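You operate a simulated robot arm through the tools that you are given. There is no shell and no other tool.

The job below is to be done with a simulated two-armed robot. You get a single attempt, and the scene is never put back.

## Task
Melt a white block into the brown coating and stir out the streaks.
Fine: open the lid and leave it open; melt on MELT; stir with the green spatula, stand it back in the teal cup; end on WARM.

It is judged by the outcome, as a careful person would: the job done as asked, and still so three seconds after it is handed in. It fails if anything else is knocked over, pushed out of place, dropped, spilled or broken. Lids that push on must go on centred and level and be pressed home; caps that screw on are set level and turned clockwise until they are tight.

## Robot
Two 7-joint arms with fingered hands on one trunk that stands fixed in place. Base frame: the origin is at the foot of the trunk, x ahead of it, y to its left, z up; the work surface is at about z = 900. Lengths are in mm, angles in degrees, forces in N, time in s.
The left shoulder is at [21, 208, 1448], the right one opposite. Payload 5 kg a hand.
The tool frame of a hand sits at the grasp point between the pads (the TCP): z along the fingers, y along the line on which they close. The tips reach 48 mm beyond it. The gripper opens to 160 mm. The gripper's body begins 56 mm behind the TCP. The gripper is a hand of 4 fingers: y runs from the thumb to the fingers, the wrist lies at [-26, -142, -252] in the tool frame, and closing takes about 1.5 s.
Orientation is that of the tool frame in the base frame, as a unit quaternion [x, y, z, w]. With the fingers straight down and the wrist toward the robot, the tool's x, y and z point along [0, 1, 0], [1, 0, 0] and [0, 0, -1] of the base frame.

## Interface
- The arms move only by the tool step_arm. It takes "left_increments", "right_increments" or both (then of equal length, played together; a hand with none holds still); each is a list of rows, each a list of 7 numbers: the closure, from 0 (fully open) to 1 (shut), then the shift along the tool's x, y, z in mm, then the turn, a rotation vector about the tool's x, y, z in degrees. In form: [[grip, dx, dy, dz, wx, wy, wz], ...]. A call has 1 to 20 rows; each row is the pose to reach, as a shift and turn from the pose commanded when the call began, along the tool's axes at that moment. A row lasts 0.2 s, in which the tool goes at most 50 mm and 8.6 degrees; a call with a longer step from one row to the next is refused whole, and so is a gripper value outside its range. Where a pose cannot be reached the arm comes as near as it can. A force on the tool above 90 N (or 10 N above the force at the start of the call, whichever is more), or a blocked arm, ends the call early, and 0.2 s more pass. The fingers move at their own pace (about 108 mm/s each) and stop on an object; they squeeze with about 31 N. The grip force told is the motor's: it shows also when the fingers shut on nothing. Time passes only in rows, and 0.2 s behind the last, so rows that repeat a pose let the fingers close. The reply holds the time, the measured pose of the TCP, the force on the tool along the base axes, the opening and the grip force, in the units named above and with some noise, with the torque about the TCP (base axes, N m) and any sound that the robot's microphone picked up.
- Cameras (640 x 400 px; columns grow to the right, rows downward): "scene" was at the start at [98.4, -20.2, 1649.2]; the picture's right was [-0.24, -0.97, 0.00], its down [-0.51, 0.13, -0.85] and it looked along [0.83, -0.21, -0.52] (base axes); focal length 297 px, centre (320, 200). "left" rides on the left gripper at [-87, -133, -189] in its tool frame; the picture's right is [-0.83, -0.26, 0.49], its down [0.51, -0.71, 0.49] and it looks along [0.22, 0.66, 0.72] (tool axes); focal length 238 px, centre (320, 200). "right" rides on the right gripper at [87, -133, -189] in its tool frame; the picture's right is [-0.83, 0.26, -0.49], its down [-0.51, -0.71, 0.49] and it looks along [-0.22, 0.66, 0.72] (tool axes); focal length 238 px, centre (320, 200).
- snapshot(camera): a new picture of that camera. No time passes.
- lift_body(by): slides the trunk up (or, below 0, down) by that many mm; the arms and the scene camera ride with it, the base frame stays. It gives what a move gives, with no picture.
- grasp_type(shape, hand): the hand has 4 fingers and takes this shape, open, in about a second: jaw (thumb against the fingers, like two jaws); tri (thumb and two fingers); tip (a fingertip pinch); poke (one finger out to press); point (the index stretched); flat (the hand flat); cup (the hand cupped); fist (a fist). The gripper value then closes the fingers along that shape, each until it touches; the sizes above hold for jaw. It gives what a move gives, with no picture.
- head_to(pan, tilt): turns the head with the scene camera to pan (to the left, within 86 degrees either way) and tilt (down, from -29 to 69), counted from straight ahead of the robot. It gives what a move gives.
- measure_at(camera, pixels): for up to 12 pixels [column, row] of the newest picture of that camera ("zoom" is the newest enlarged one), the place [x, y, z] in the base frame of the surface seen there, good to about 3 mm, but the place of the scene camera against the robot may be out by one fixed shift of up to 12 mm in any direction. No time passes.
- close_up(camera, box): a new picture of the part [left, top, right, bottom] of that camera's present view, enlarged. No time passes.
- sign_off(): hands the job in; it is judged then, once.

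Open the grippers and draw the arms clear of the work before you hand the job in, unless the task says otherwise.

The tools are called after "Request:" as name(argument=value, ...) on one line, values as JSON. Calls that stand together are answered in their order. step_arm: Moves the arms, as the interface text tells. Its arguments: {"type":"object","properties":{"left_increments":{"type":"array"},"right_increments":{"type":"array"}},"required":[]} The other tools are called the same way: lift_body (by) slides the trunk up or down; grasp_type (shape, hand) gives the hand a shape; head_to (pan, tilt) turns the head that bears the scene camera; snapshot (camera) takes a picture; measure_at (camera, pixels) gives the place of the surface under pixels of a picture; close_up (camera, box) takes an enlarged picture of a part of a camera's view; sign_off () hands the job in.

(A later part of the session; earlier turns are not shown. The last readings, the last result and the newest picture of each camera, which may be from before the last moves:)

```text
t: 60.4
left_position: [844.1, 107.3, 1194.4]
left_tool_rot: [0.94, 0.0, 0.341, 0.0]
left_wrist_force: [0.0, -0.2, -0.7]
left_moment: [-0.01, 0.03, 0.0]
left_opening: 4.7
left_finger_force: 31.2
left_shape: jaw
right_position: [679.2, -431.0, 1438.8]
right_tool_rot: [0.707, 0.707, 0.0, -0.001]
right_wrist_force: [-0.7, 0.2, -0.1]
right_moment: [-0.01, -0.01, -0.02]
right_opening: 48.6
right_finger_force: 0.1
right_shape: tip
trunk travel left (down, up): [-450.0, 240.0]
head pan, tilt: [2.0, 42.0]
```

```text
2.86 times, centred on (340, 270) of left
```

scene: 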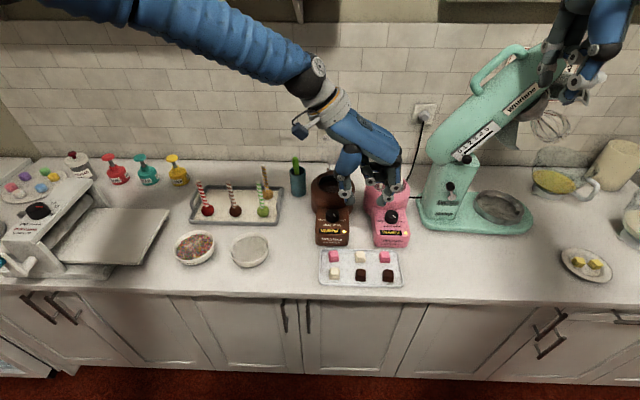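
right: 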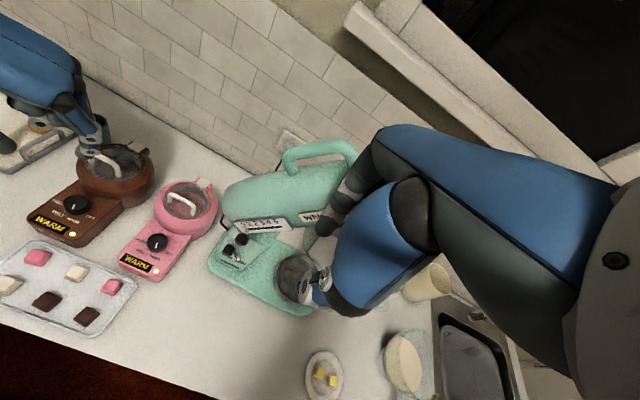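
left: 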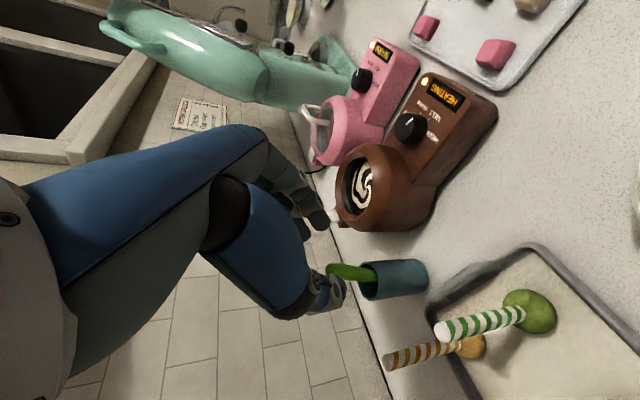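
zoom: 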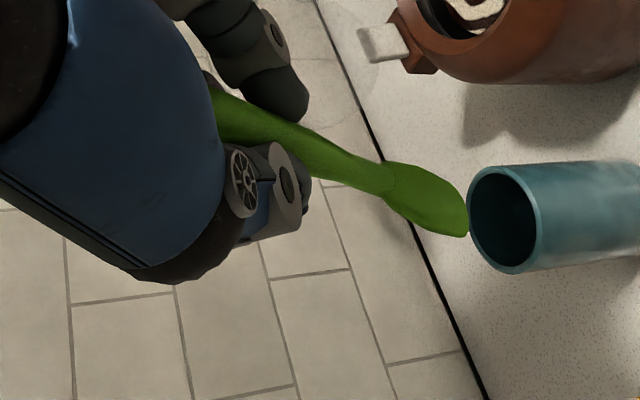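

The spatula is free of the cup. I'll measure its tip and axis relative to the hand.

Request:
measure_at(camera="zoom", pixels=[[462, 228], [450, 205], [415, 195], [385, 180], [330, 155], [280, 130], [240, 115], [468, 215], [430, 225], [440, 180]])

Request:
close_up(camera="right", box=[40, 70, 110, 122])

```text
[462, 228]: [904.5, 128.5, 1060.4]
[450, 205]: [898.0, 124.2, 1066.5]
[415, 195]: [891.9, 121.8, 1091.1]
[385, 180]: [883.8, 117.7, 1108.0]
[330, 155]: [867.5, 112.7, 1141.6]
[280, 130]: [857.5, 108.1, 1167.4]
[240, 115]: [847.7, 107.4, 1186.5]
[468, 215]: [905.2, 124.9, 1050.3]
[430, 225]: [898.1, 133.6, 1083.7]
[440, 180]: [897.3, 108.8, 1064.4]
```

```text
7.69 times, centred on (75, 96) of right
```

zoom: 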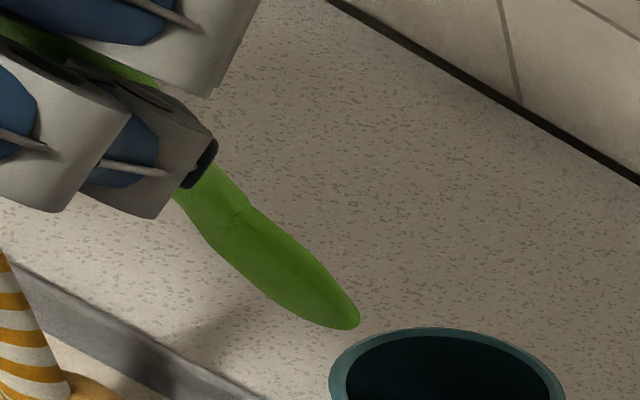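

The tip is at about (905,125,1050), i.e. 61, 18 and −144 mm from the TCP; the head is about 25 mm wide. Moving over the pot at this height.

Request:
step_arm(left_increments=[[0.95, -4, 17, -3.4, 0, 0, 0], [0.95, -11, 45, -9, 0, 0, 0], [0.95, -18, 75, -15, 0, 0, 0], [0.95, -25.5, 105, -21.4, 0, 0, 0], [0.95, -31, 128, -26, 0, 0, 0], [0.95, -32.9, 136.8, -27.6, 0, 0, 0], [0.95, -32.9, 136.8, -27.6, 0, 0, 0]])

Request:
close_up(camera="scene", box=[280, 110, 392, 220])

Request:
close_up(camera="right", box=[30, 60, 190, 180])

Request:
close_up(camera="left", box=[260, 180, 460, 320])

```text
t: 62.0
left_position: [801.9, -28.5, 1195.6]
left_tool_rot: [0.94, 0.0, 0.342, 0.0]
left_wrist_force: [-0.4, 1.0, -0.8]
left_moment: [0.03, 0.04, 0.02]
left_opening: 4.4
left_finger_force: 31.0
left_shape: jaw
right_position: [679.8, -430.1, 1438.6]
right_tool_rot: [0.707, 0.707, 0.0, -0.001]
right_wrist_force: [-0.2, 0.2, 1.0]
right_moment: [0.01, 0.04, -0.01]
right_opening: 48.7
right_finger_force: 0.0
right_shape: tip
trunk travel left (down, up): [-450.0, 240.0]
head pan, tilt: [2.0, 42.0]
```

```text
3.64 times, centred on (336, 165) of scene
```

zoom: 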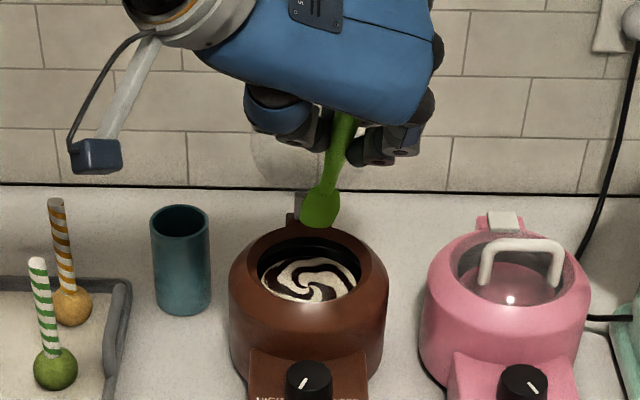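

```text
3.33 times, centred on (110, 120) of right
```

zoom: 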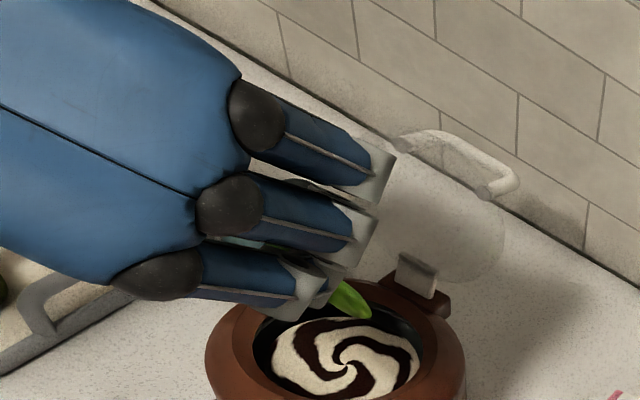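

```text
2.86 times, centred on (360, 250) of left
```

zoom: 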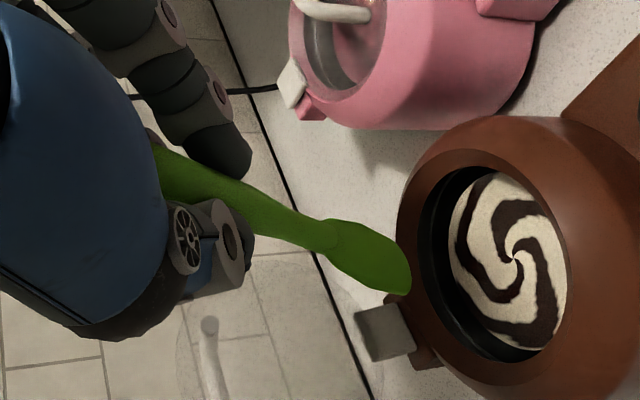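

The tip hovers above the pot and the swirl is large. I'll check the tip position and the display.

Request:
measure_at(camera="zoom", pixels=[[403, 285], [408, 270], [370, 255], [330, 230], [355, 280], [390, 240], [515, 260], [440, 250], [500, 180], [520, 345]])

Request:
close_up(camera="scene", box=[300, 165, 380, 250])

```text
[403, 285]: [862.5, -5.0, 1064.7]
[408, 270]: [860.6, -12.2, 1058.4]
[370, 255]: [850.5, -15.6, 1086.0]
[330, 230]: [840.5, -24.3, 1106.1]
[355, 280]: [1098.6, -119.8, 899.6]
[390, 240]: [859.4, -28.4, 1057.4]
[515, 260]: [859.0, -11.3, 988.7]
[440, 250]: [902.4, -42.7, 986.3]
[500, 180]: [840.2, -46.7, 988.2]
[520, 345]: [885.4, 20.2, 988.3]
```

```text
4.71 times, centred on (340, 208) of scene
```

zoom: 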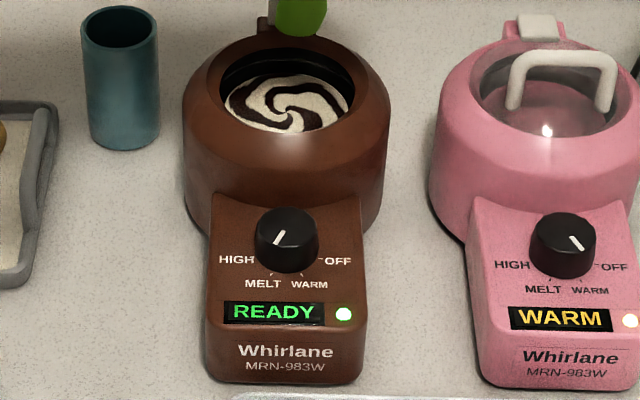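

The display shows READY in green. The coating surface is now at z≈988. I'll lower the spatula vertically to put its tip about 16 mm into the coating.

Request:
step_arm(left_increments=[[0.95, -12.9, 0, 15.3, 0, 0, 0], [0.95, -25.7, 0, 30.6, 0, 0, 0], [0.95, -36, 0, 43, 0, 0, 0], [0.95, -43.7, 0, 52, 0, 0, 0], [0.95, -49, 0, 58.4, 0, 0, 0], [0.95, -53.4, 0, 63.6, 0, 0, 0], [0.95, -53.4, 0, 63.6, 0, 0, 0]])

Request:
close_up(camera="scene", box=[290, 140, 380, 215])

Request:
close_up(camera="right", box=[50, 80, 180, 180])

```text
t: 63.6
left_position: [803.1, -30.5, 1113.5]
left_tool_rot: [0.939, 0.0, 0.343, -0.001]
left_wrist_force: [-0.4, 0.6, 0.7]
left_moment: [0.0, 0.03, 0.02]
left_opening: 4.7
left_finger_force: 31.2
left_shape: jaw
right_position: [679.8, -431.5, 1438.9]
right_tool_rot: [0.707, 0.707, 0.001, 0.0]
right_wrist_force: [-0.4, -0.5, 0.3]
right_moment: [0.0, 0.0, 0.01]
right_opening: 48.8
right_finger_force: 0.0
right_shape: tip
trunk travel left (down, up): [-450.0, 240.0]
head pan, tilt: [2.0, 42.0]
```

```text
5.33 times, centred on (335, 178) of scene
```

zoom: 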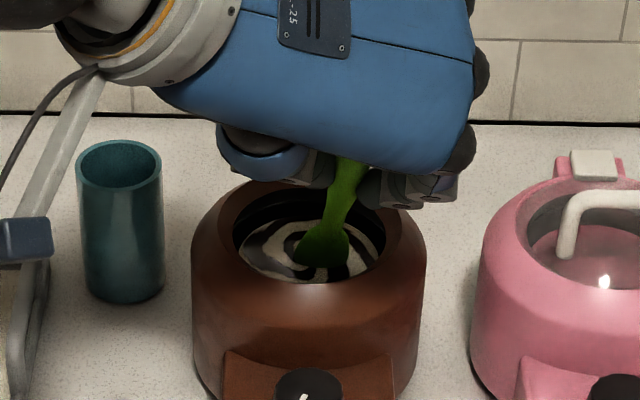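

```text
4.00 times, centred on (115, 130) of right
```

zoom: 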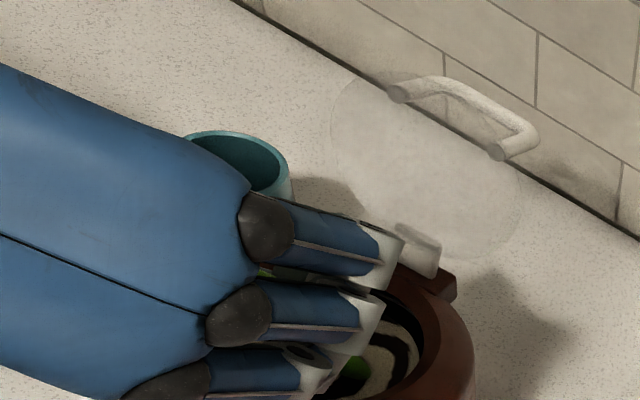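

The spatula tip is in the coating near the centre with no side forces. I'll begin gentle stirring circles of 20 mm radius.

Request:
step_arm(left_increments=[[0.95, 7.6, 0, 6.4, 0, 0, 0], [0.95, 15.3, 0, 12.9, 0, 0, 0], [0.95, 12.4, -11.8, 10.4, 0, 0, 0], [0.95, 4.7, -19, 4.0, 0, 0, 0], [0.95, -4.7, -19, -4.0, 0, 0, 0], [0.95, -12.4, -11.8, -10.4, 0, 0, 0], [0.95, -15.3, 0, -12.9, 0, 0, 0], [0.95, -12.4, 11.8, -10.4, 0, 0, 0], [0.95, -4.7, 19, -4.0, 0, 0, 0], [0.95, 4.7, 19, 4.0, 0, 0, 0], [0.95, 12.4, 11.8, 10.4, 0, 0, 0], [0.95, 15.3, 0, 12.9, 0, 0, 0], [0.95, 12.4, -11.8, 10.4, 0, 0, 0], [0.95, 4.7, -19, 4.0, 0, 0, 0], [0.95, -4.7, -19, -4.0, 0, 0, 0], [0.95, -12.4, -11.8, -10.4, 0, 0, 0], [0.95, -15.3, 0, -12.9, 0, 0, 0], [0.95, -12.4, 11.8, -10.4, 0, 0, 0], [0.95, -4.7, 19, -4.0, 0, 0, 0], [0.95, 0, 0, 0, 0, 0, 0]])

Request:
close_up(camera="scene", box=[290, 140, 380, 215])

Request:
close_up(camera="left", box=[260, 180, 460, 320])

```text
t: 67.8
left_position: [803.3, -29.0, 1114.2]
left_tool_rot: [0.94, 0.0, 0.342, 0.001]
left_wrist_force: [-0.7, 0.8, -0.1]
left_moment: [-0.02, 0.03, -0.04]
left_opening: 4.4
left_finger_force: 30.8
left_shape: jaw
right_position: [678.5, -428.1, 1439.6]
right_tool_rot: [0.707, 0.707, -0.001, 0.001]
right_wrist_force: [-0.1, 1.1, 0.1]
right_moment: [-0.18, 0.01, -0.04]
right_opening: 48.5
right_finger_force: 0.1
right_shape: tip
trunk travel left (down, up): [-450.0, 240.0]
head pan, tilt: [2.0, 42.0]
```

```text
5.33 times, centred on (335, 178) of scene
```

zoom: 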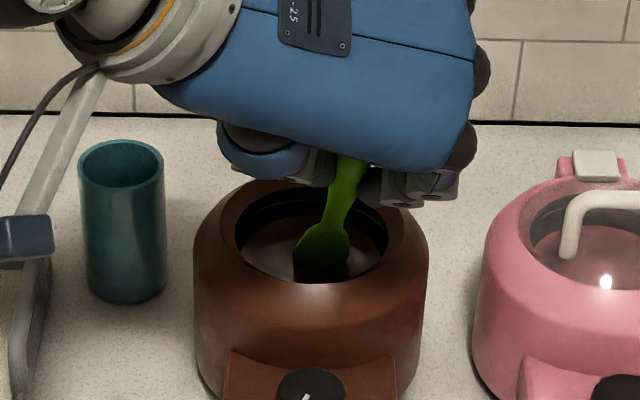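

```text
2.86 times, centred on (360, 250) of left
```

zoom: 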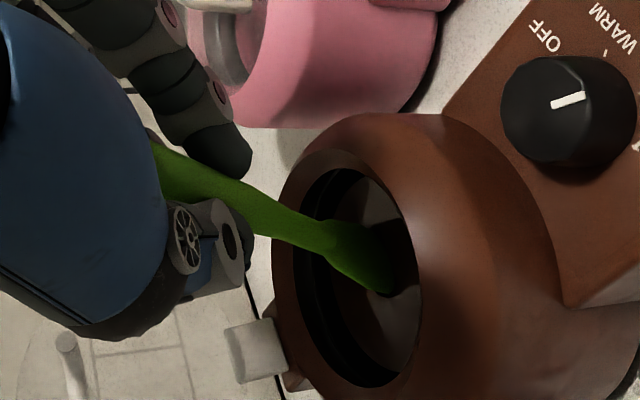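

The streaks already look gone. I'll make another set of circles in the opposite direction with slightly larger radius to be sure.

Request:
step_arm(left_increments=[[0.95, 8, 0, 6.8, 0, 0, 0], [0.95, 16.8, 0, 14.2, 0, 0, 0], [0.95, 13.6, 13, 11.4, 0, 0, 0], [0.95, 5.2, 20.9, 4.4, 0, 0, 0], [0.95, -5.2, 20.9, -4.4, 0, 0, 0], [0.95, -13.6, 13, -11.4, 0, 0, 0], [0.95, -16.8, 0, -14.2, 0, 0, 0], [0.95, -13.6, -13, -11.4, 0, 0, 0], [0.95, -5.2, -20.9, -4.4, 0, 0, 0], [0.95, 5.2, -20.9, 4.4, 0, 0, 0], [0.95, 13.6, -13, 11.4, 0, 0, 0], [0.95, 16.8, 0, 14.2, 0, 0, 0], [0.95, 13.6, 13, 11.4, 0, 0, 0], [0.95, 5.2, 20.9, 4.4, 0, 0, 0], [0.95, -5.2, 20.9, -4.4, 0, 0, 0], [0.95, -13.6, 13, -11.4, 0, 0, 0], [0.95, -16.8, 0, -14.2, 0, 0, 0], [0.95, -13.6, -13, -11.4, 0, 0, 0], [0.95, -5.2, -20.9, -4.4, 0, 0, 0], [0.95, 0, 0, 0, 0, 0, 0]])

Request:
close_up(camera="scene", box=[290, 140, 380, 215])

Request:
close_up(camera="left", box=[320, 210, 420, 280])

```text
t: 72.0
left_position: [802.2, -30.1, 1112.9]
left_tool_rot: [0.94, 0.0, 0.341, -0.001]
left_wrist_force: [0.1, -1.0, -0.6]
left_moment: [0.05, 0.01, 0.08]
left_opening: 4.5
left_finger_force: 31.2
left_shape: jaw
right_position: [678.3, -434.2, 1438.9]
right_tool_rot: [0.707, 0.707, 0.001, -0.001]
right_wrist_force: [-1.0, -1.4, 0.1]
right_moment: [0.15, -0.03, 0.02]
right_opening: 48.8
right_finger_force: 0.1
right_shape: tip
trunk travel left (down, up): [-450.0, 240.0]
head pan, tilt: [2.0, 42.0]
```

```text
5.33 times, centred on (335, 178) of scene
```

zoom: 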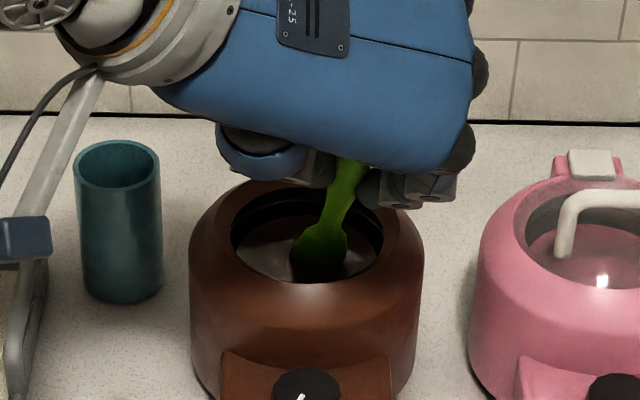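

```text
5.71 times, centred on (370, 245) of left
```

zoom: 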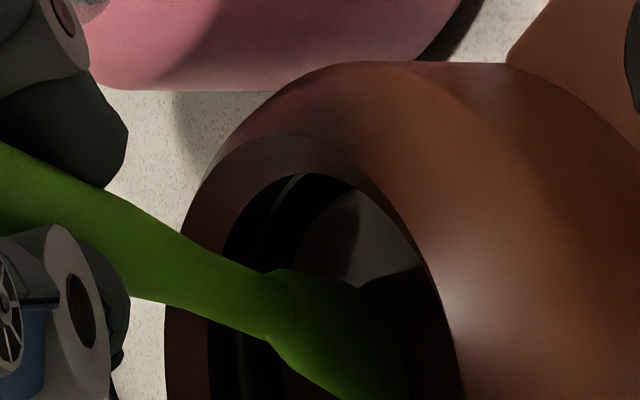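

The coating looks uniform. I'll raise the spatula just above the surface, still inside the pot, and let it drip for about 2 s.

Request:
step_arm(left_increments=[[0.95, 6.4, 0, -7.7, 0, 0, 0], [0.95, 12.9, 0, -15.3, 0, 0, 0], [0.95, 19.3, 0, -23, 0, 0, 0], [0.95, 19.3, 0, -23, 0, 0, 0], [0.95, 19.3, 0, -23, 0, 0, 0], [0.95, 19.3, 0, -23, 0, 0, 0], [0.95, 19.3, 0, -23, 0, 0, 0], [0.95, 19.3, 0, -23, 0, 0, 0], [0.95, 19.3, 0, -23, 0, 0, 0], [0.95, 19.3, 0, -23, 0, 0, 0], [0.95, 19.3, 0, -23, 0, 0, 0], [0.95, 19.3, 0, -23, 0, 0, 0]])

Request:
close_up(camera="scene", box=[290, 140, 380, 215])

Request:
close_up(camera="left", box=[300, 200, 440, 290])

```text
t: 74.6
left_position: [803.6, -29.0, 1143.0]
left_tool_rot: [0.94, -0.001, 0.342, 0.0]
left_wrist_force: [-0.3, -0.2, -0.1]
left_moment: [0.02, 0.04, 0.02]
left_opening: 4.3
left_finger_force: 30.5
left_shape: jaw
right_position: [678.7, -431.3, 1439.3]
right_tool_rot: [0.707, 0.708, 0.0, 0.0]
right_wrist_force: [0.4, 0.1, -0.1]
right_moment: [0.01, 0.0, 0.0]
right_opening: 48.9
right_finger_force: 0.0
right_shape: tip
trunk travel left (down, up): [-450.0, 240.0]
head pan, tilt: [2.0, 42.0]
```

```text
5.33 times, centred on (335, 178) of scene
```

zoom: 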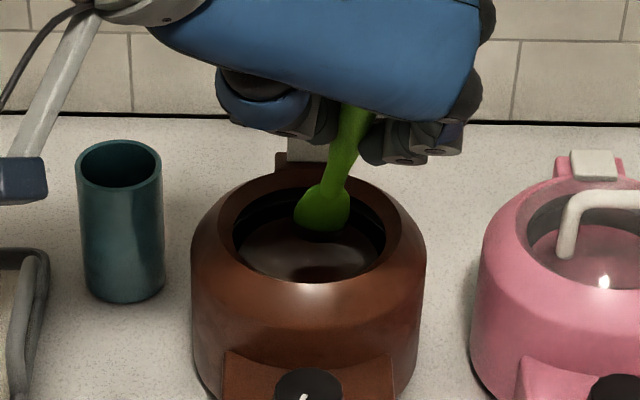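

```text
4.44 times, centred on (370, 245) of left
```

zoom: 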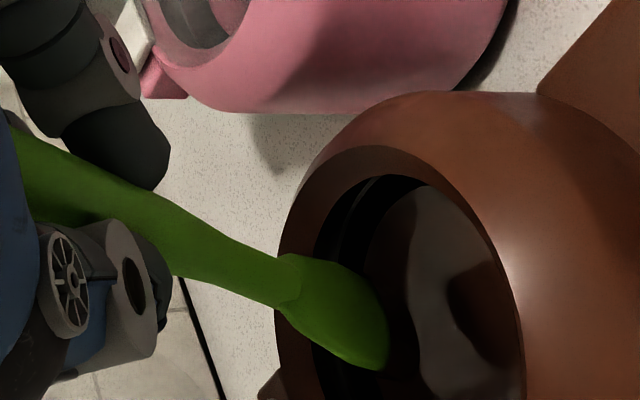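

The spatula is clean, nothing drips and the surface is uniform. I'll raise it, move back toward the cup along the reverse path, and check whether the tip has shifted in the grip.

Request:
step_arm(left_increments=[[0.95, 16, 0, -19, 0, 0, 0], [0.95, 33.4, 0, -39.8, 0, 0, 0], [0.95, 37, -20, -36.5, 0, 0, 0], [0.95, 43, -48, -31.5, 0, 0, 0], [0.95, 50, -78, -26, 0, 0, 0], [0.95, 57, -106, -20, 0, 0, 0], [0.95, 63, -128, -15, 0, 0, 0], [0.95, 65.3, -136.5, -13.5, 0, 0, 0], [0.95, 65.3, -136.5, -13.5, 0, 0, 0]])

Request:
close_up(camera="left", box=[240, 200, 440, 340])

Request:
close_up(camera="scene", box=[240, 90, 352, 190])

Request:
close_up(camera="right", box=[0, 40, 140, 145])

```text
t: 76.6
left_position: [843.8, 107.9, 1195.8]
left_tool_rot: [0.94, 0.0, 0.342, 0.0]
left_wrist_force: [0.6, -0.1, -0.5]
left_moment: [-0.04, 0.03, -0.02]
left_opening: 4.6
left_finger_force: 30.7
left_shape: jaw
right_position: [679.3, -430.8, 1438.4]
right_tool_rot: [0.707, 0.707, 0.0, 0.0]
right_wrist_force: [0.3, -0.1, 0.8]
right_moment: [-0.04, -0.04, -0.02]
right_opening: 48.8
right_finger_force: 0.1
right_shape: tip
trunk travel left (down, up): [-450.0, 240.0]
head pan, tilt: [2.0, 42.0]
```

```text
2.86 times, centred on (340, 270) of left
```

zoom: 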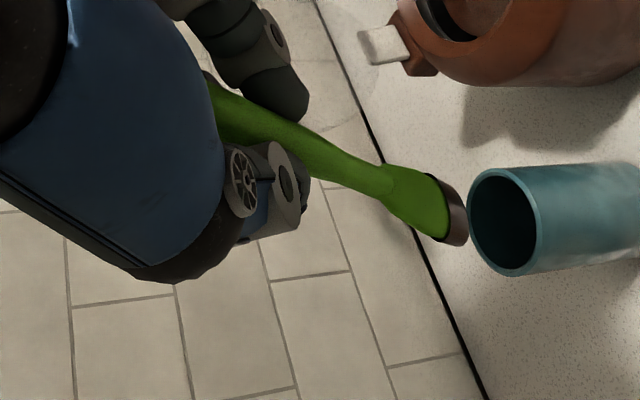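

```text
4.00 times, centred on (296, 140) of scene
```

zoom: 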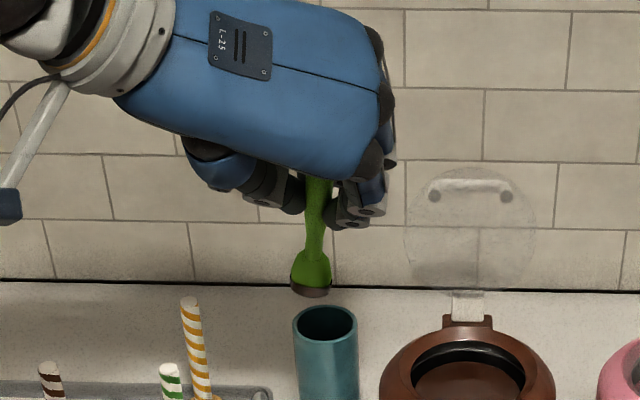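

```text
3.81 times, centred on (70, 92) of right
```

zoom: 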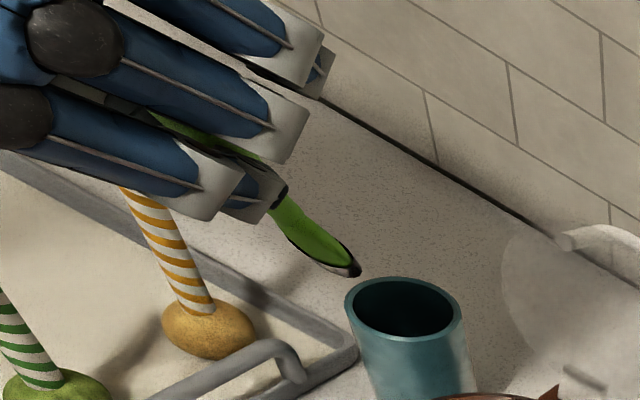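

The tip is in the same place relative to the hand, with just a thin coat of chocolate on the last 13 mm, and the counter is clean. I'll lower it back into the cup along the same axis.

Request:
step_arm(left_increments=[[0.95, -5.3, -0.5, 14, 0, 0, 0], [0.95, -10.5, -1, 28, 0, 0, 0], [0.95, -15.8, -1.5, 42, 0, 0, 0], [0.95, -21, -2, 56, 0, 0, 0], [0.95, -26.3, -2.5, 70, 0, 0, 0], [0.95, -31.5, -3, 84, 0, 0, 0], [0.95, -36.8, -3.5, 98, 0, 0, 0], [0.95, -42, -4, 112, 0, 0, 0], [0.95, -47.3, -4.5, 126, 0, 0, 0], [0.95, -52, -5, 138, 0, 0, 0], [0.95, -52, -5, 138, 0, 0, 0]])

Request:
close_up(camera="left", box=[240, 200, 440, 340])

Request:
close_up(camera="right", box=[0, 60, 140, 165])

```text
t: 79.0
left_position: [893.9, 112.1, 1056.7]
left_tool_rot: [0.94, 0.0, 0.342, -0.001]
left_wrist_force: [-1.0, -1.0, 2.6]
left_moment: [-0.17, 0.1, -0.06]
left_opening: 4.6
left_finger_force: 30.8
left_shape: jaw
right_position: [678.1, -431.2, 1438.7]
right_tool_rot: [0.707, 0.707, 0.0, 0.0]
right_wrist_force: [1.0, 0.3, -0.4]
right_moment: [-0.03, 0.01, 0.01]
right_opening: 48.9
right_finger_force: 0.0
right_shape: tip
trunk travel left (down, up): [-450.0, 240.0]
head pan, tilt: [2.0, 42.0]
```

```text
2.86 times, centred on (340, 270) of left
```

zoom: 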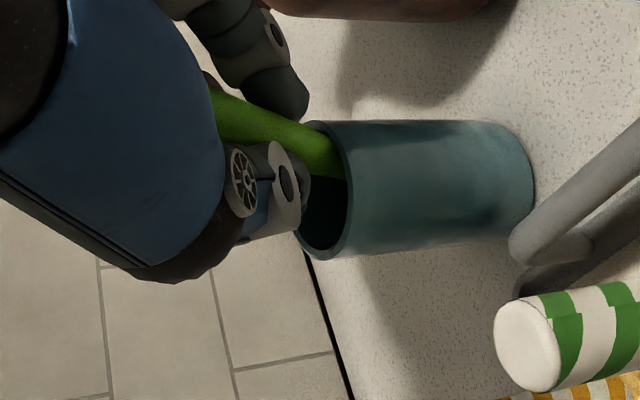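

```text
3.81 times, centred on (70, 112) of right
```

zoom: 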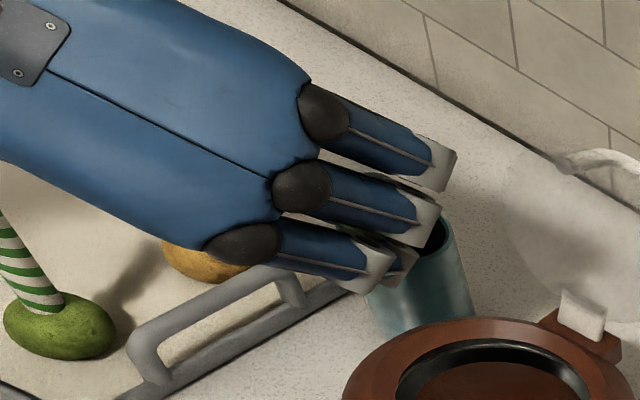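

The spatula is at the bottom of the cup again (2.6 N). I'll open the fingers gently.

Request:
step_arm(left_increments=[[0.9, 0, 0, 0, 0, 0, 0], [0.82, 0, 0, 0, 0, 0, 0], [0.74, 0, 0, 0, 0, 0, 0], [0.66, 0, 0, 0, 0, 0, 0], [0.62, 0, 0, 0, 0, 0, 0], [0.62, 0, 0, 0, 0, 0, 0]])

Request:
close_up(camera="left", box=[240, 200, 440, 340])

Request:
close_up(camera="scene", box=[240, 110, 352, 210])

```text
t: 80.4
left_position: [892.8, 113.3, 1056.2]
left_tool_rot: [0.94, 0.0, 0.341, 0.001]
left_wrist_force: [-0.6, 2.8, -0.6]
left_moment: [-0.01, 0.01, 0.12]
left_opening: 60.0
left_finger_force: 0.0
left_shape: jaw
right_position: [679.0, -430.6, 1438.2]
right_tool_rot: [0.708, 0.707, 0.001, 0.0]
right_wrist_force: [-0.2, -0.3, -0.3]
right_moment: [-0.03, 0.02, -0.02]
right_opening: 48.8
right_finger_force: 0.1
right_shape: tip
trunk travel left (down, up): [-450.0, 240.0]
head pan, tilt: [2.0, 42.0]
```

```text
2.86 times, centred on (340, 270) of left
```

zoom: 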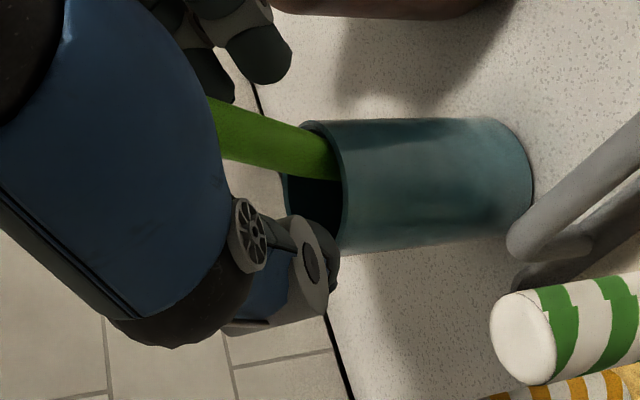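

```text
4.00 times, centred on (296, 160) of scene
```

zoom: 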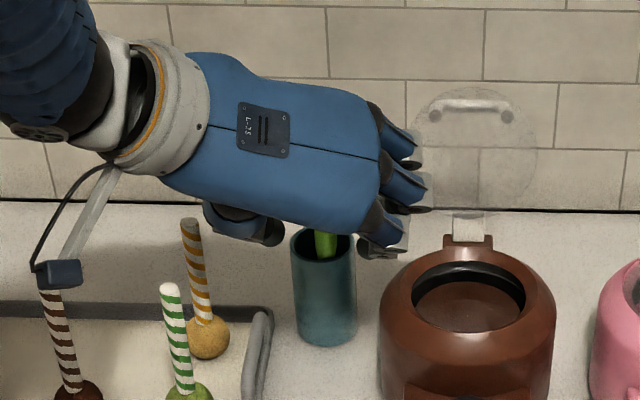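

Fingers are open at 60 mm, with a slight 2.8 N touch on the thumb side. I'll shift 4 mm left to clear it, then retreat back and up along the finger direction.

Request:
step_arm(left_increments=[[0.6, 0, -2, 0, 0, 0, 0], [0.58, 0, -4, 0, 0, 0, 0], [0.58, 0, -4, -8, 0, 0, 0], [0.58, 0, -4, -25, 0, 0, 0], [0.58, 0, -4, -50, 0, 0, 0], [0.58, 0, -4, -80, 0, 0, 0], [0.58, 0, -4, -115, 0, 0, 0]])

Request:
close_up(camera="scene", box=[240, 110, 352, 210])

Request:
close_up(camera="right", box=[0, 60, 140, 165])

Request:
snapshot(camera="left")

```text
t: 82.0
left_position: [816.9, 115.3, 1147.0]
left_tool_rot: [0.94, 0.0, 0.342, 0.0]
left_wrist_force: [-0.7, -0.3, -0.6]
left_moment: [0.05, -0.15, 0.06]
left_opening: 66.9
left_finger_force: 0.0
left_shape: jaw
right_position: [675.7, -432.0, 1440.0]
right_tool_rot: [0.707, 0.707, 0.001, 0.001]
right_wrist_force: [-1.4, -0.7, 0.1]
right_moment: [0.02, -0.13, -0.02]
right_opening: 48.6
right_finger_force: 0.0
right_shape: tip
trunk travel left (down, up): [-450.0, 240.0]
head pan, tilt: [2.0, 42.0]
```

```text
4.00 times, centred on (296, 160) of scene
```

zoom: 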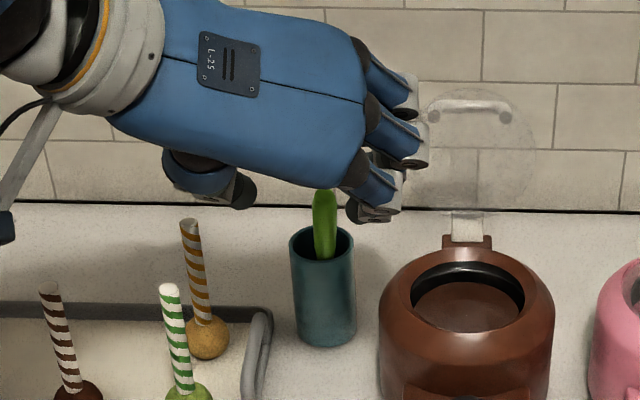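

```text
3.81 times, centred on (70, 112) of right
```

zoom: 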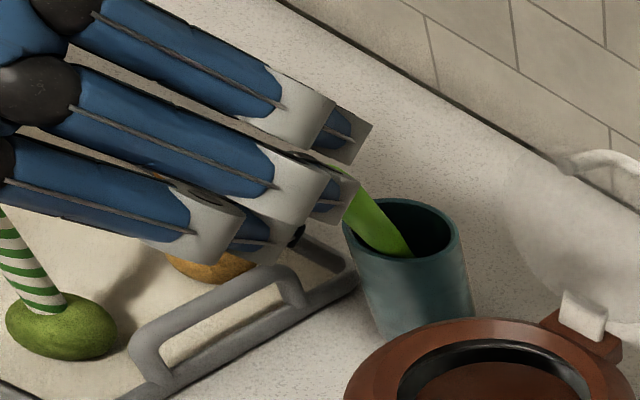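

```text
taken
```

left: 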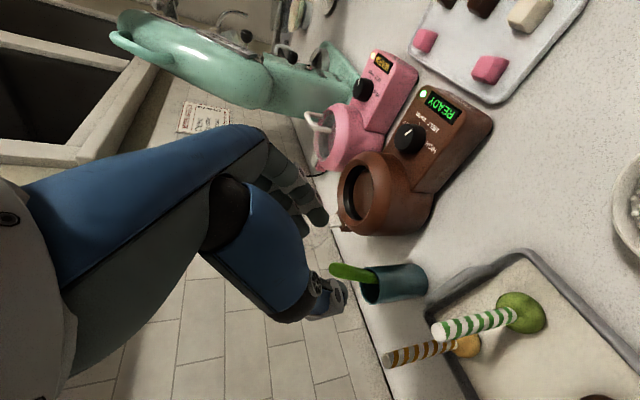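

The spatula stands back in the cup, the coating is even, and the display reads READY. Next I'll move above the knob to set it back to WARM.

Request:
step_arm(left_increments=[[0.58, -3, 8, -9, 0, 0, 0], [0.58, -8, 30, -22, 0, -3, 0], [0.58, -14, 55, -36, 0, -8, 0], [0.58, -21, 80, -51, 0, -13, 0], [0.58, -28, 105, -66, 0, -17, 0], [0.58, -34.8, 125, -81.4, 0, -20, 0], [0.58, -34.8, 125, -81.4, 0, -20, 0]])

Request:
grasp_type(shape="tip", hand="left")

Request:
step_arm(left_increments=[[0.3, 0, 0, 0, -1.9, 0, 5.3], [0.55, 0, 0, 0, -3.9, 0, 10.7], [0.62, 0, 0, 0, -5.8, 0, 16], [0.62, 0, 0, 0, -5.8, 0, 16], [0.62, 0, 0, 0, -5.8, 0, 16]])

Request:
close_up(camera="left", box=[240, 180, 440, 320])

Request:
close_up(camera="scene", box=[270, 120, 390, 240])

```text
t: 83.6
left_position: [739.5, -9.1, 1184.4]
left_tool_rot: [0.985, 0.0, 0.173, -0.001]
left_wrist_force: [-0.8, 0.4, 0.5]
left_moment: [-0.04, 0.02, 0.0]
left_opening: 66.9
left_finger_force: 0.1
left_shape: jaw
right_position: [679.2, -431.0, 1439.1]
right_tool_rot: [0.707, 0.707, 0.0, 0.0]
right_wrist_force: [-1.2, 0.3, 1.0]
right_moment: [0.0, 0.01, -0.03]
right_opening: 48.7
right_finger_force: 0.1
right_shape: tip
trunk travel left (down, up): [-450.0, 240.0]
head pan, tilt: [2.0, 42.0]
```

```text
t: 84.5
left_position: [740.8, -8.3, 1184.5]
left_tool_rot: [0.985, 0.0, 0.173, 0.0]
left_wrist_force: [-1.0, 0.2, -0.3]
left_moment: [0.03, 0.0, 0.02]
left_opening: 160.0
left_finger_force: 0.1
left_shape: tip
right_position: [678.5, -430.9, 1438.7]
right_tool_rot: [0.707, 0.707, -0.001, 0.0]
right_wrist_force: [0.1, 0.2, -0.3]
right_moment: [-0.01, 0.01, 0.0]
right_opening: 48.7
right_finger_force: 0.0
right_shape: tip
trunk travel left (down, up): [-450.0, 240.0]
head pan, tilt: [2.0, 42.0]
```

```text
t: 85.7
left_position: [740.0, -9.8, 1184.7]
left_tool_rot: [0.974, -0.146, 0.172, 0.026]
left_wrist_force: [0.3, 0.0, 0.8]
left_moment: [0.05, 0.0, 0.01]
left_opening: 61.8
left_finger_force: 0.1
left_shape: tip
right_position: [678.7, -431.9, 1438.0]
right_tool_rot: [0.707, 0.707, 0.0, 0.0]
right_wrist_force: [0.1, -0.2, -0.3]
right_moment: [0.01, 0.0, -0.04]
right_opening: 48.9
right_finger_force: 0.1
right_shape: tip
trunk travel left (down, up): [-450.0, 240.0]
head pan, tilt: [2.0, 42.0]
```

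```text
2.86 times, centred on (340, 250) of left
```

zoom: 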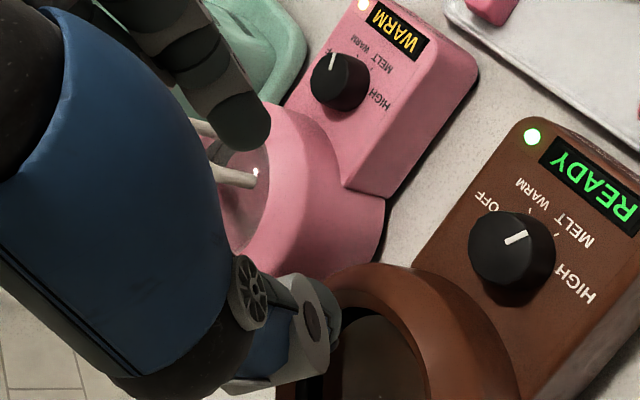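

```text
3.33 times, centred on (330, 180) of scene
```

zoom: 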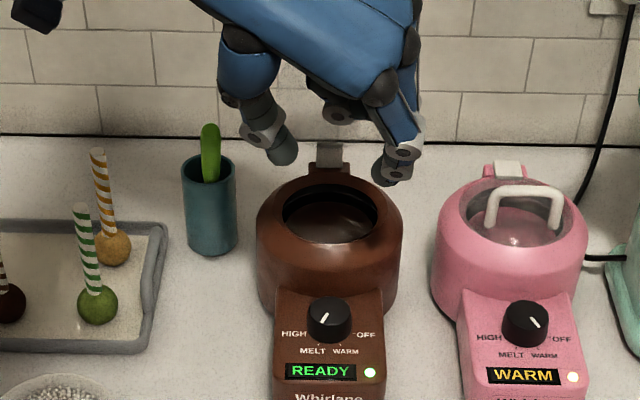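

I'll recheck the knob's position before lowering.

Request:
measure_at(camera="zoom", pixels=[[328, 312], [311, 314], [348, 314], [328, 302], [328, 328], [323, 322], [210, 130], [210, 175], [320, 225], [350, 225], [390, 180], [285, 160]])

Request:
measure_at(camera="left", pixels=[[408, 256], [400, 262], [416, 262], [410, 267], [396, 254], [402, 265]])

```text
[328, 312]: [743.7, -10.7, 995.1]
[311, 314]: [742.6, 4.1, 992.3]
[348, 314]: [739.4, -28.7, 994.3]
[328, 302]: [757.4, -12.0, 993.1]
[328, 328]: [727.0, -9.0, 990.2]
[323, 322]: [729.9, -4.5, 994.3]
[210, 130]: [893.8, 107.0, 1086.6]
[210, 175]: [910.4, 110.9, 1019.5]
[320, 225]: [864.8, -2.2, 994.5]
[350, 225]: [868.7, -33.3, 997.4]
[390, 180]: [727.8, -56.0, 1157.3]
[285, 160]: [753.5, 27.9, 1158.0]
```

```text
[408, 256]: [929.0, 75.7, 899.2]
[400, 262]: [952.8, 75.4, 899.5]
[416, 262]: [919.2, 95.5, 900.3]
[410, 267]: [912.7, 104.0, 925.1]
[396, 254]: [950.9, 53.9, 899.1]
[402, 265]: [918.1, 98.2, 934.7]
```

The knob is where it was. I'll lower the first 130 mm.

Request:
step_arm(left_increments=[[0.62, -12, 0.5, 32, 0, 0, 0], [0.62, -24, 1, 64, 0, 0, 0], [0.62, -36, 1.5, 96, 0, 0, 0], [0.62, -45.4, 1.9, 121.9, 0, 0, 0], [0.62, -45.4, 1.9, 121.9, 0, 0, 0]])

Request:
close_up(camera="left", box=[240, 180, 440, 320])

Request:
close_up(camera="scene", box=[290, 150, 386, 230])

```text
t: 86.9
left_position: [738.2, -11.0, 1053.9]
left_tool_rot: [0.974, -0.146, 0.172, 0.025]
left_wrist_force: [-0.7, -0.3, -0.5]
left_moment: [0.03, -0.02, 0.01]
left_opening: 61.8
left_finger_force: 0.1
left_shape: tip
right_position: [677.7, -431.9, 1439.7]
right_tool_rot: [0.707, 0.707, 0.0, 0.0]
right_wrist_force: [0.2, 0.3, 0.6]
right_moment: [0.0, -0.07, -0.01]
right_opening: 48.9
right_finger_force: 0.0
right_shape: tip
trunk travel left (down, up): [-450.0, 240.0]
head pan, tilt: [2.0, 42.0]
```

```text
2.86 times, centred on (340, 250) of left
```

zoom: 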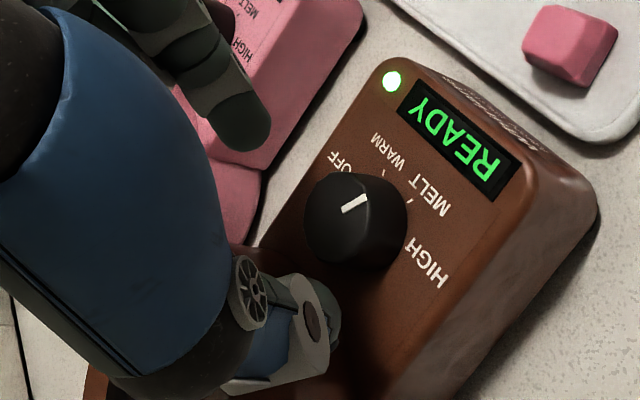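

```text
5.00 times, centred on (338, 190) of scene
```

zoom: 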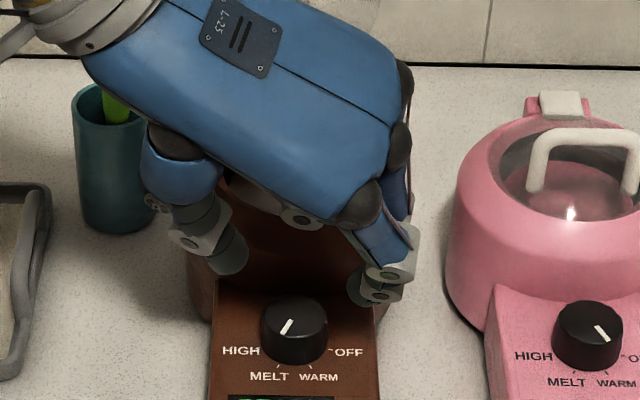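

Alignment looks good. I'll lower the last 41 mm to the height used before, then close.

Request:
step_arm(left_increments=[[0.62, -5, 0, 13, 0, 0, 0], [0.62, -10, 0, 26, 0, 0, 0], [0.62, -14, 0, 38.6, 0, 0, 0], [0.62, -14, 0, 38.6, 0, 0, 0]])

Request:
close_up(camera="left", box=[240, 180, 440, 320])

Request:
close_up(camera="scene", box=[290, 160, 386, 240])

```text
t: 87.9
left_position: [736.9, -9.7, 1013.0]
left_tool_rot: [0.974, -0.146, 0.172, 0.026]
left_wrist_force: [-0.8, 0.2, 0.8]
left_moment: [0.0, -0.02, 0.01]
left_opening: 61.9
left_finger_force: 0.1
left_shape: tip
right_position: [678.7, -430.8, 1438.7]
right_tool_rot: [0.707, 0.707, 0.0, 0.0]
right_wrist_force: [-0.3, 0.6, 0.5]
right_moment: [-0.02, -0.02, 0.02]
right_opening: 48.7
right_finger_force: 0.0
right_shape: tip
trunk travel left (down, up): [-450.0, 240.0]
head pan, tilt: [2.0, 42.0]
```

```text
2.86 times, centred on (340, 250) of left
```

zoom: 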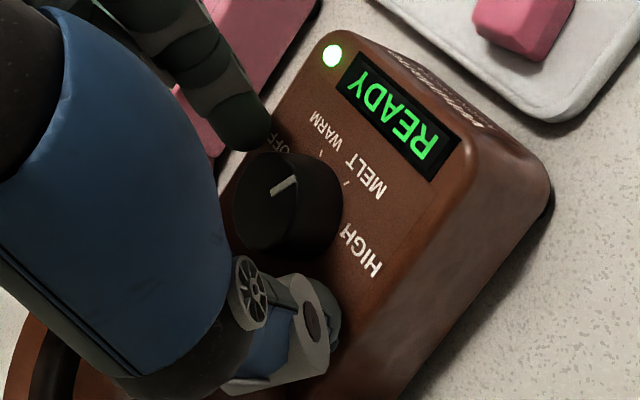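

```text
5.00 times, centred on (338, 200) of scene
```

zoom: 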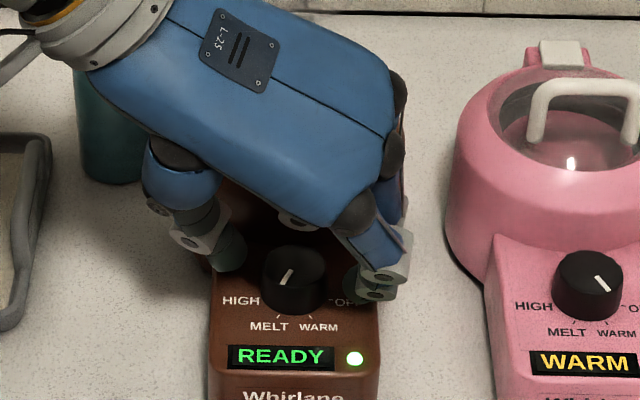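

No contact so far. I'll lower 3 mm more and close on the knob.

Request:
step_arm(left_increments=[[0.62, -1, 0, 2.8, 0, 0, 0], [0.7, -1, 0, 2.8, 0, 0, 0], [0.8, -1, 0, 2.8, 0, 0, 0], [0.8, -1, 0, 2.8, 0, 0, 0], [0.8, -1, 0, 2.8, 0, 0, 0]])

Request:
close_up(camera="left", box=[240, 180, 440, 320])

Request:
close_up(camera="scene", box=[290, 160, 386, 240])

```text
t: 89.1
left_position: [738.4, -11.3, 1011.6]
left_tool_rot: [0.974, -0.145, 0.172, 0.025]
left_wrist_force: [0.9, -2.7, 8.3]
left_moment: [-0.45, 0.0, 0.0]
left_opening: 39.3
left_finger_force: 30.8
left_shape: tip
right_position: [678.3, -431.8, 1438.1]
right_tool_rot: [0.707, 0.707, 0.0, 0.0]
right_wrist_force: [0.5, 0.6, -0.6]
right_moment: [-0.01, 0.03, 0.03]
right_opening: 48.8
right_finger_force: 0.0
right_shape: tip
trunk travel left (down, up): [-450.0, 240.0]
head pan, tilt: [2.0, 42.0]
```

```text
2.86 times, centred on (340, 250) of left
```

zoom: 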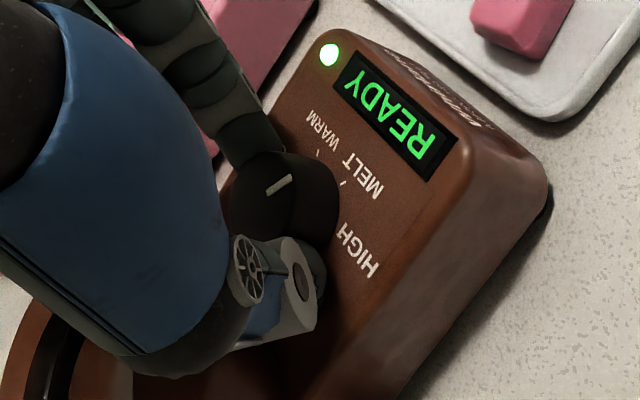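

```text
5.00 times, centred on (338, 200) of scene
```

zoom: 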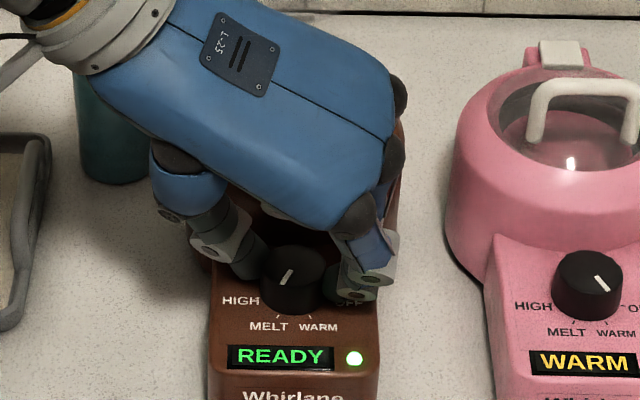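

The knob is gripped at 39 mm. I'll turn it back 47° counter‑clockwise to WARM.

Request:
step_arm(left_increments=[[0.8, 0.06, 1.12, 0.02, 2.39, 0, -6.58], [0.8, 0.26, 2.23, 0.09, 4.79, 0, -13.16], [0.8, 0.57, 3.3, 0.21, 7.18, 0, -19.74], [0.8, 1.01, 4.32, 0.37, 9.58, 0, -26.3], [0.8, 1.57, 5.28, 0.57, 11.97, 0, -32.9], [0.8, 2.22, 6.16, 0.81, 14.36, 0, -39.5], [0.8, 2.75, 6.73, 1.0, 16.07, 0, -44.2], [0.8, 2.75, 6.73, 1.0, 16.07, 0, -44.2]])

Request:
close_up(camera="left", box=[240, 180, 440, 320])

Request:
close_up(camera="scene", box=[290, 160, 386, 240])

```text
t: 90.9
left_position: [738.9, -18.5, 1010.3]
left_tool_rot: [0.951, 0.255, 0.168, -0.045]
left_wrist_force: [-3.9, -5.4, 12.2]
left_moment: [-0.45, -0.13, -0.1]
left_opening: 39.2
left_finger_force: 30.7
left_shape: tip
right_position: [676.3, -431.3, 1438.9]
right_tool_rot: [0.707, 0.707, 0.0, 0.0]
right_wrist_force: [-0.3, 0.0, 0.4]
right_moment: [-0.02, -0.01, 0.03]
right_opening: 48.7
right_finger_force: 0.0
right_shape: tip
trunk travel left (down, up): [-450.0, 240.0]
head pan, tilt: [2.0, 42.0]
```

```text
2.86 times, centred on (340, 250) of left
```

zoom: 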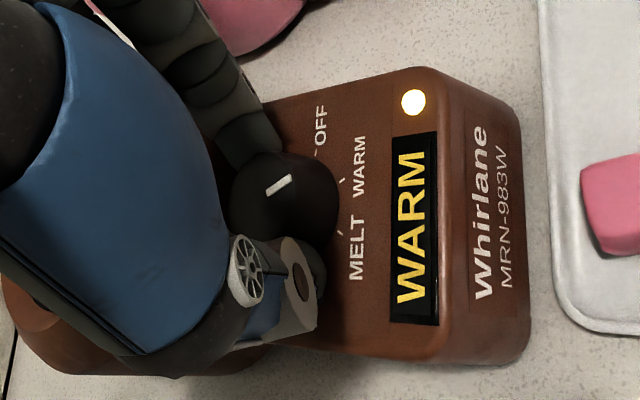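

```text
5.00 times, centred on (338, 200) of scene
```

zoom: 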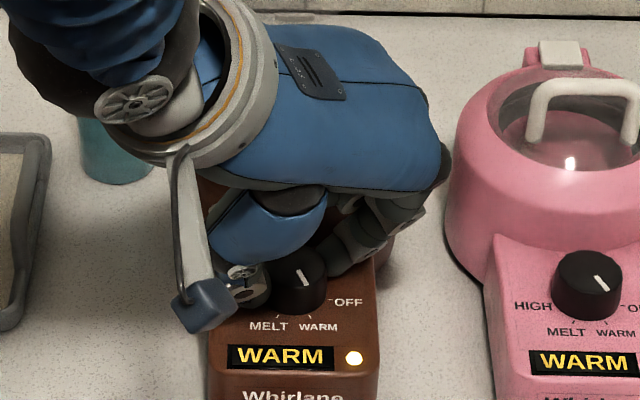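

The display reads WARM. I'll release and rise straight up.

Request:
step_arm(left_increments=[[0.72, 0, 0, 0, 0, 0, 0], [0.66, 0, 0, 0, 0, 0, 0], [0.62, 0, 0, 0, 0, 0, 0], [0.62, 3, 0, -8, 0, 0, 0], [0.62, 12, 0, -33, 0, 0, 0], [0.62, 27, 0, -75, 0, 0, 0], [0.62, 43, 0, -118, 0, 0, 0], [0.62, 60, 0, -165, 0, 0, 0]])

Request:
close_up(camera="scene", box=[280, 140, 392, 240])

Request:
snapshot(camera="left")

```text
t: 92.7
left_position: [738.0, -15.4, 1185.5]
left_tool_rot: [0.951, 0.255, 0.166, -0.046]
left_wrist_force: [-2.4, 0.7, -1.9]
left_moment: [-0.01, -0.26, 0.01]
left_opening: 60.6
left_finger_force: 0.1
left_shape: tip
right_position: [678.1, -429.8, 1439.4]
right_tool_rot: [0.707, 0.707, 0.0, 0.001]
right_wrist_force: [-0.5, 0.3, 0.6]
right_moment: [-0.07, -0.07, 0.0]
right_opening: 48.5
right_finger_force: 0.0
right_shape: tip
trunk travel left (down, up): [-450.0, 240.0]
head pan, tilt: [2.0, 42.0]
```

```text
4.00 times, centred on (336, 190) of scene
```

zoom: 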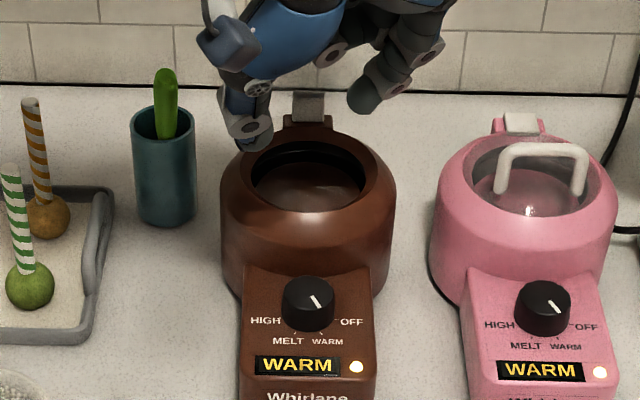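

```text
taken
```

left: 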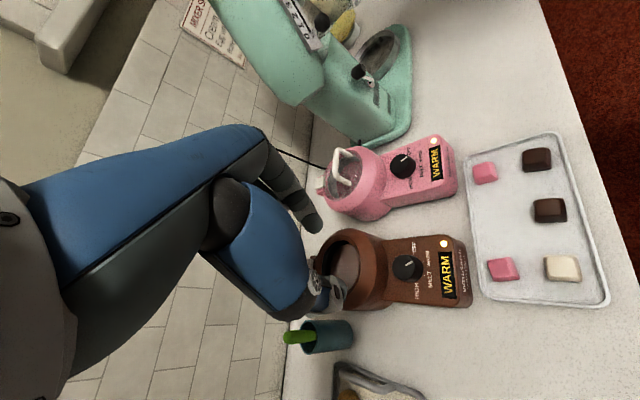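

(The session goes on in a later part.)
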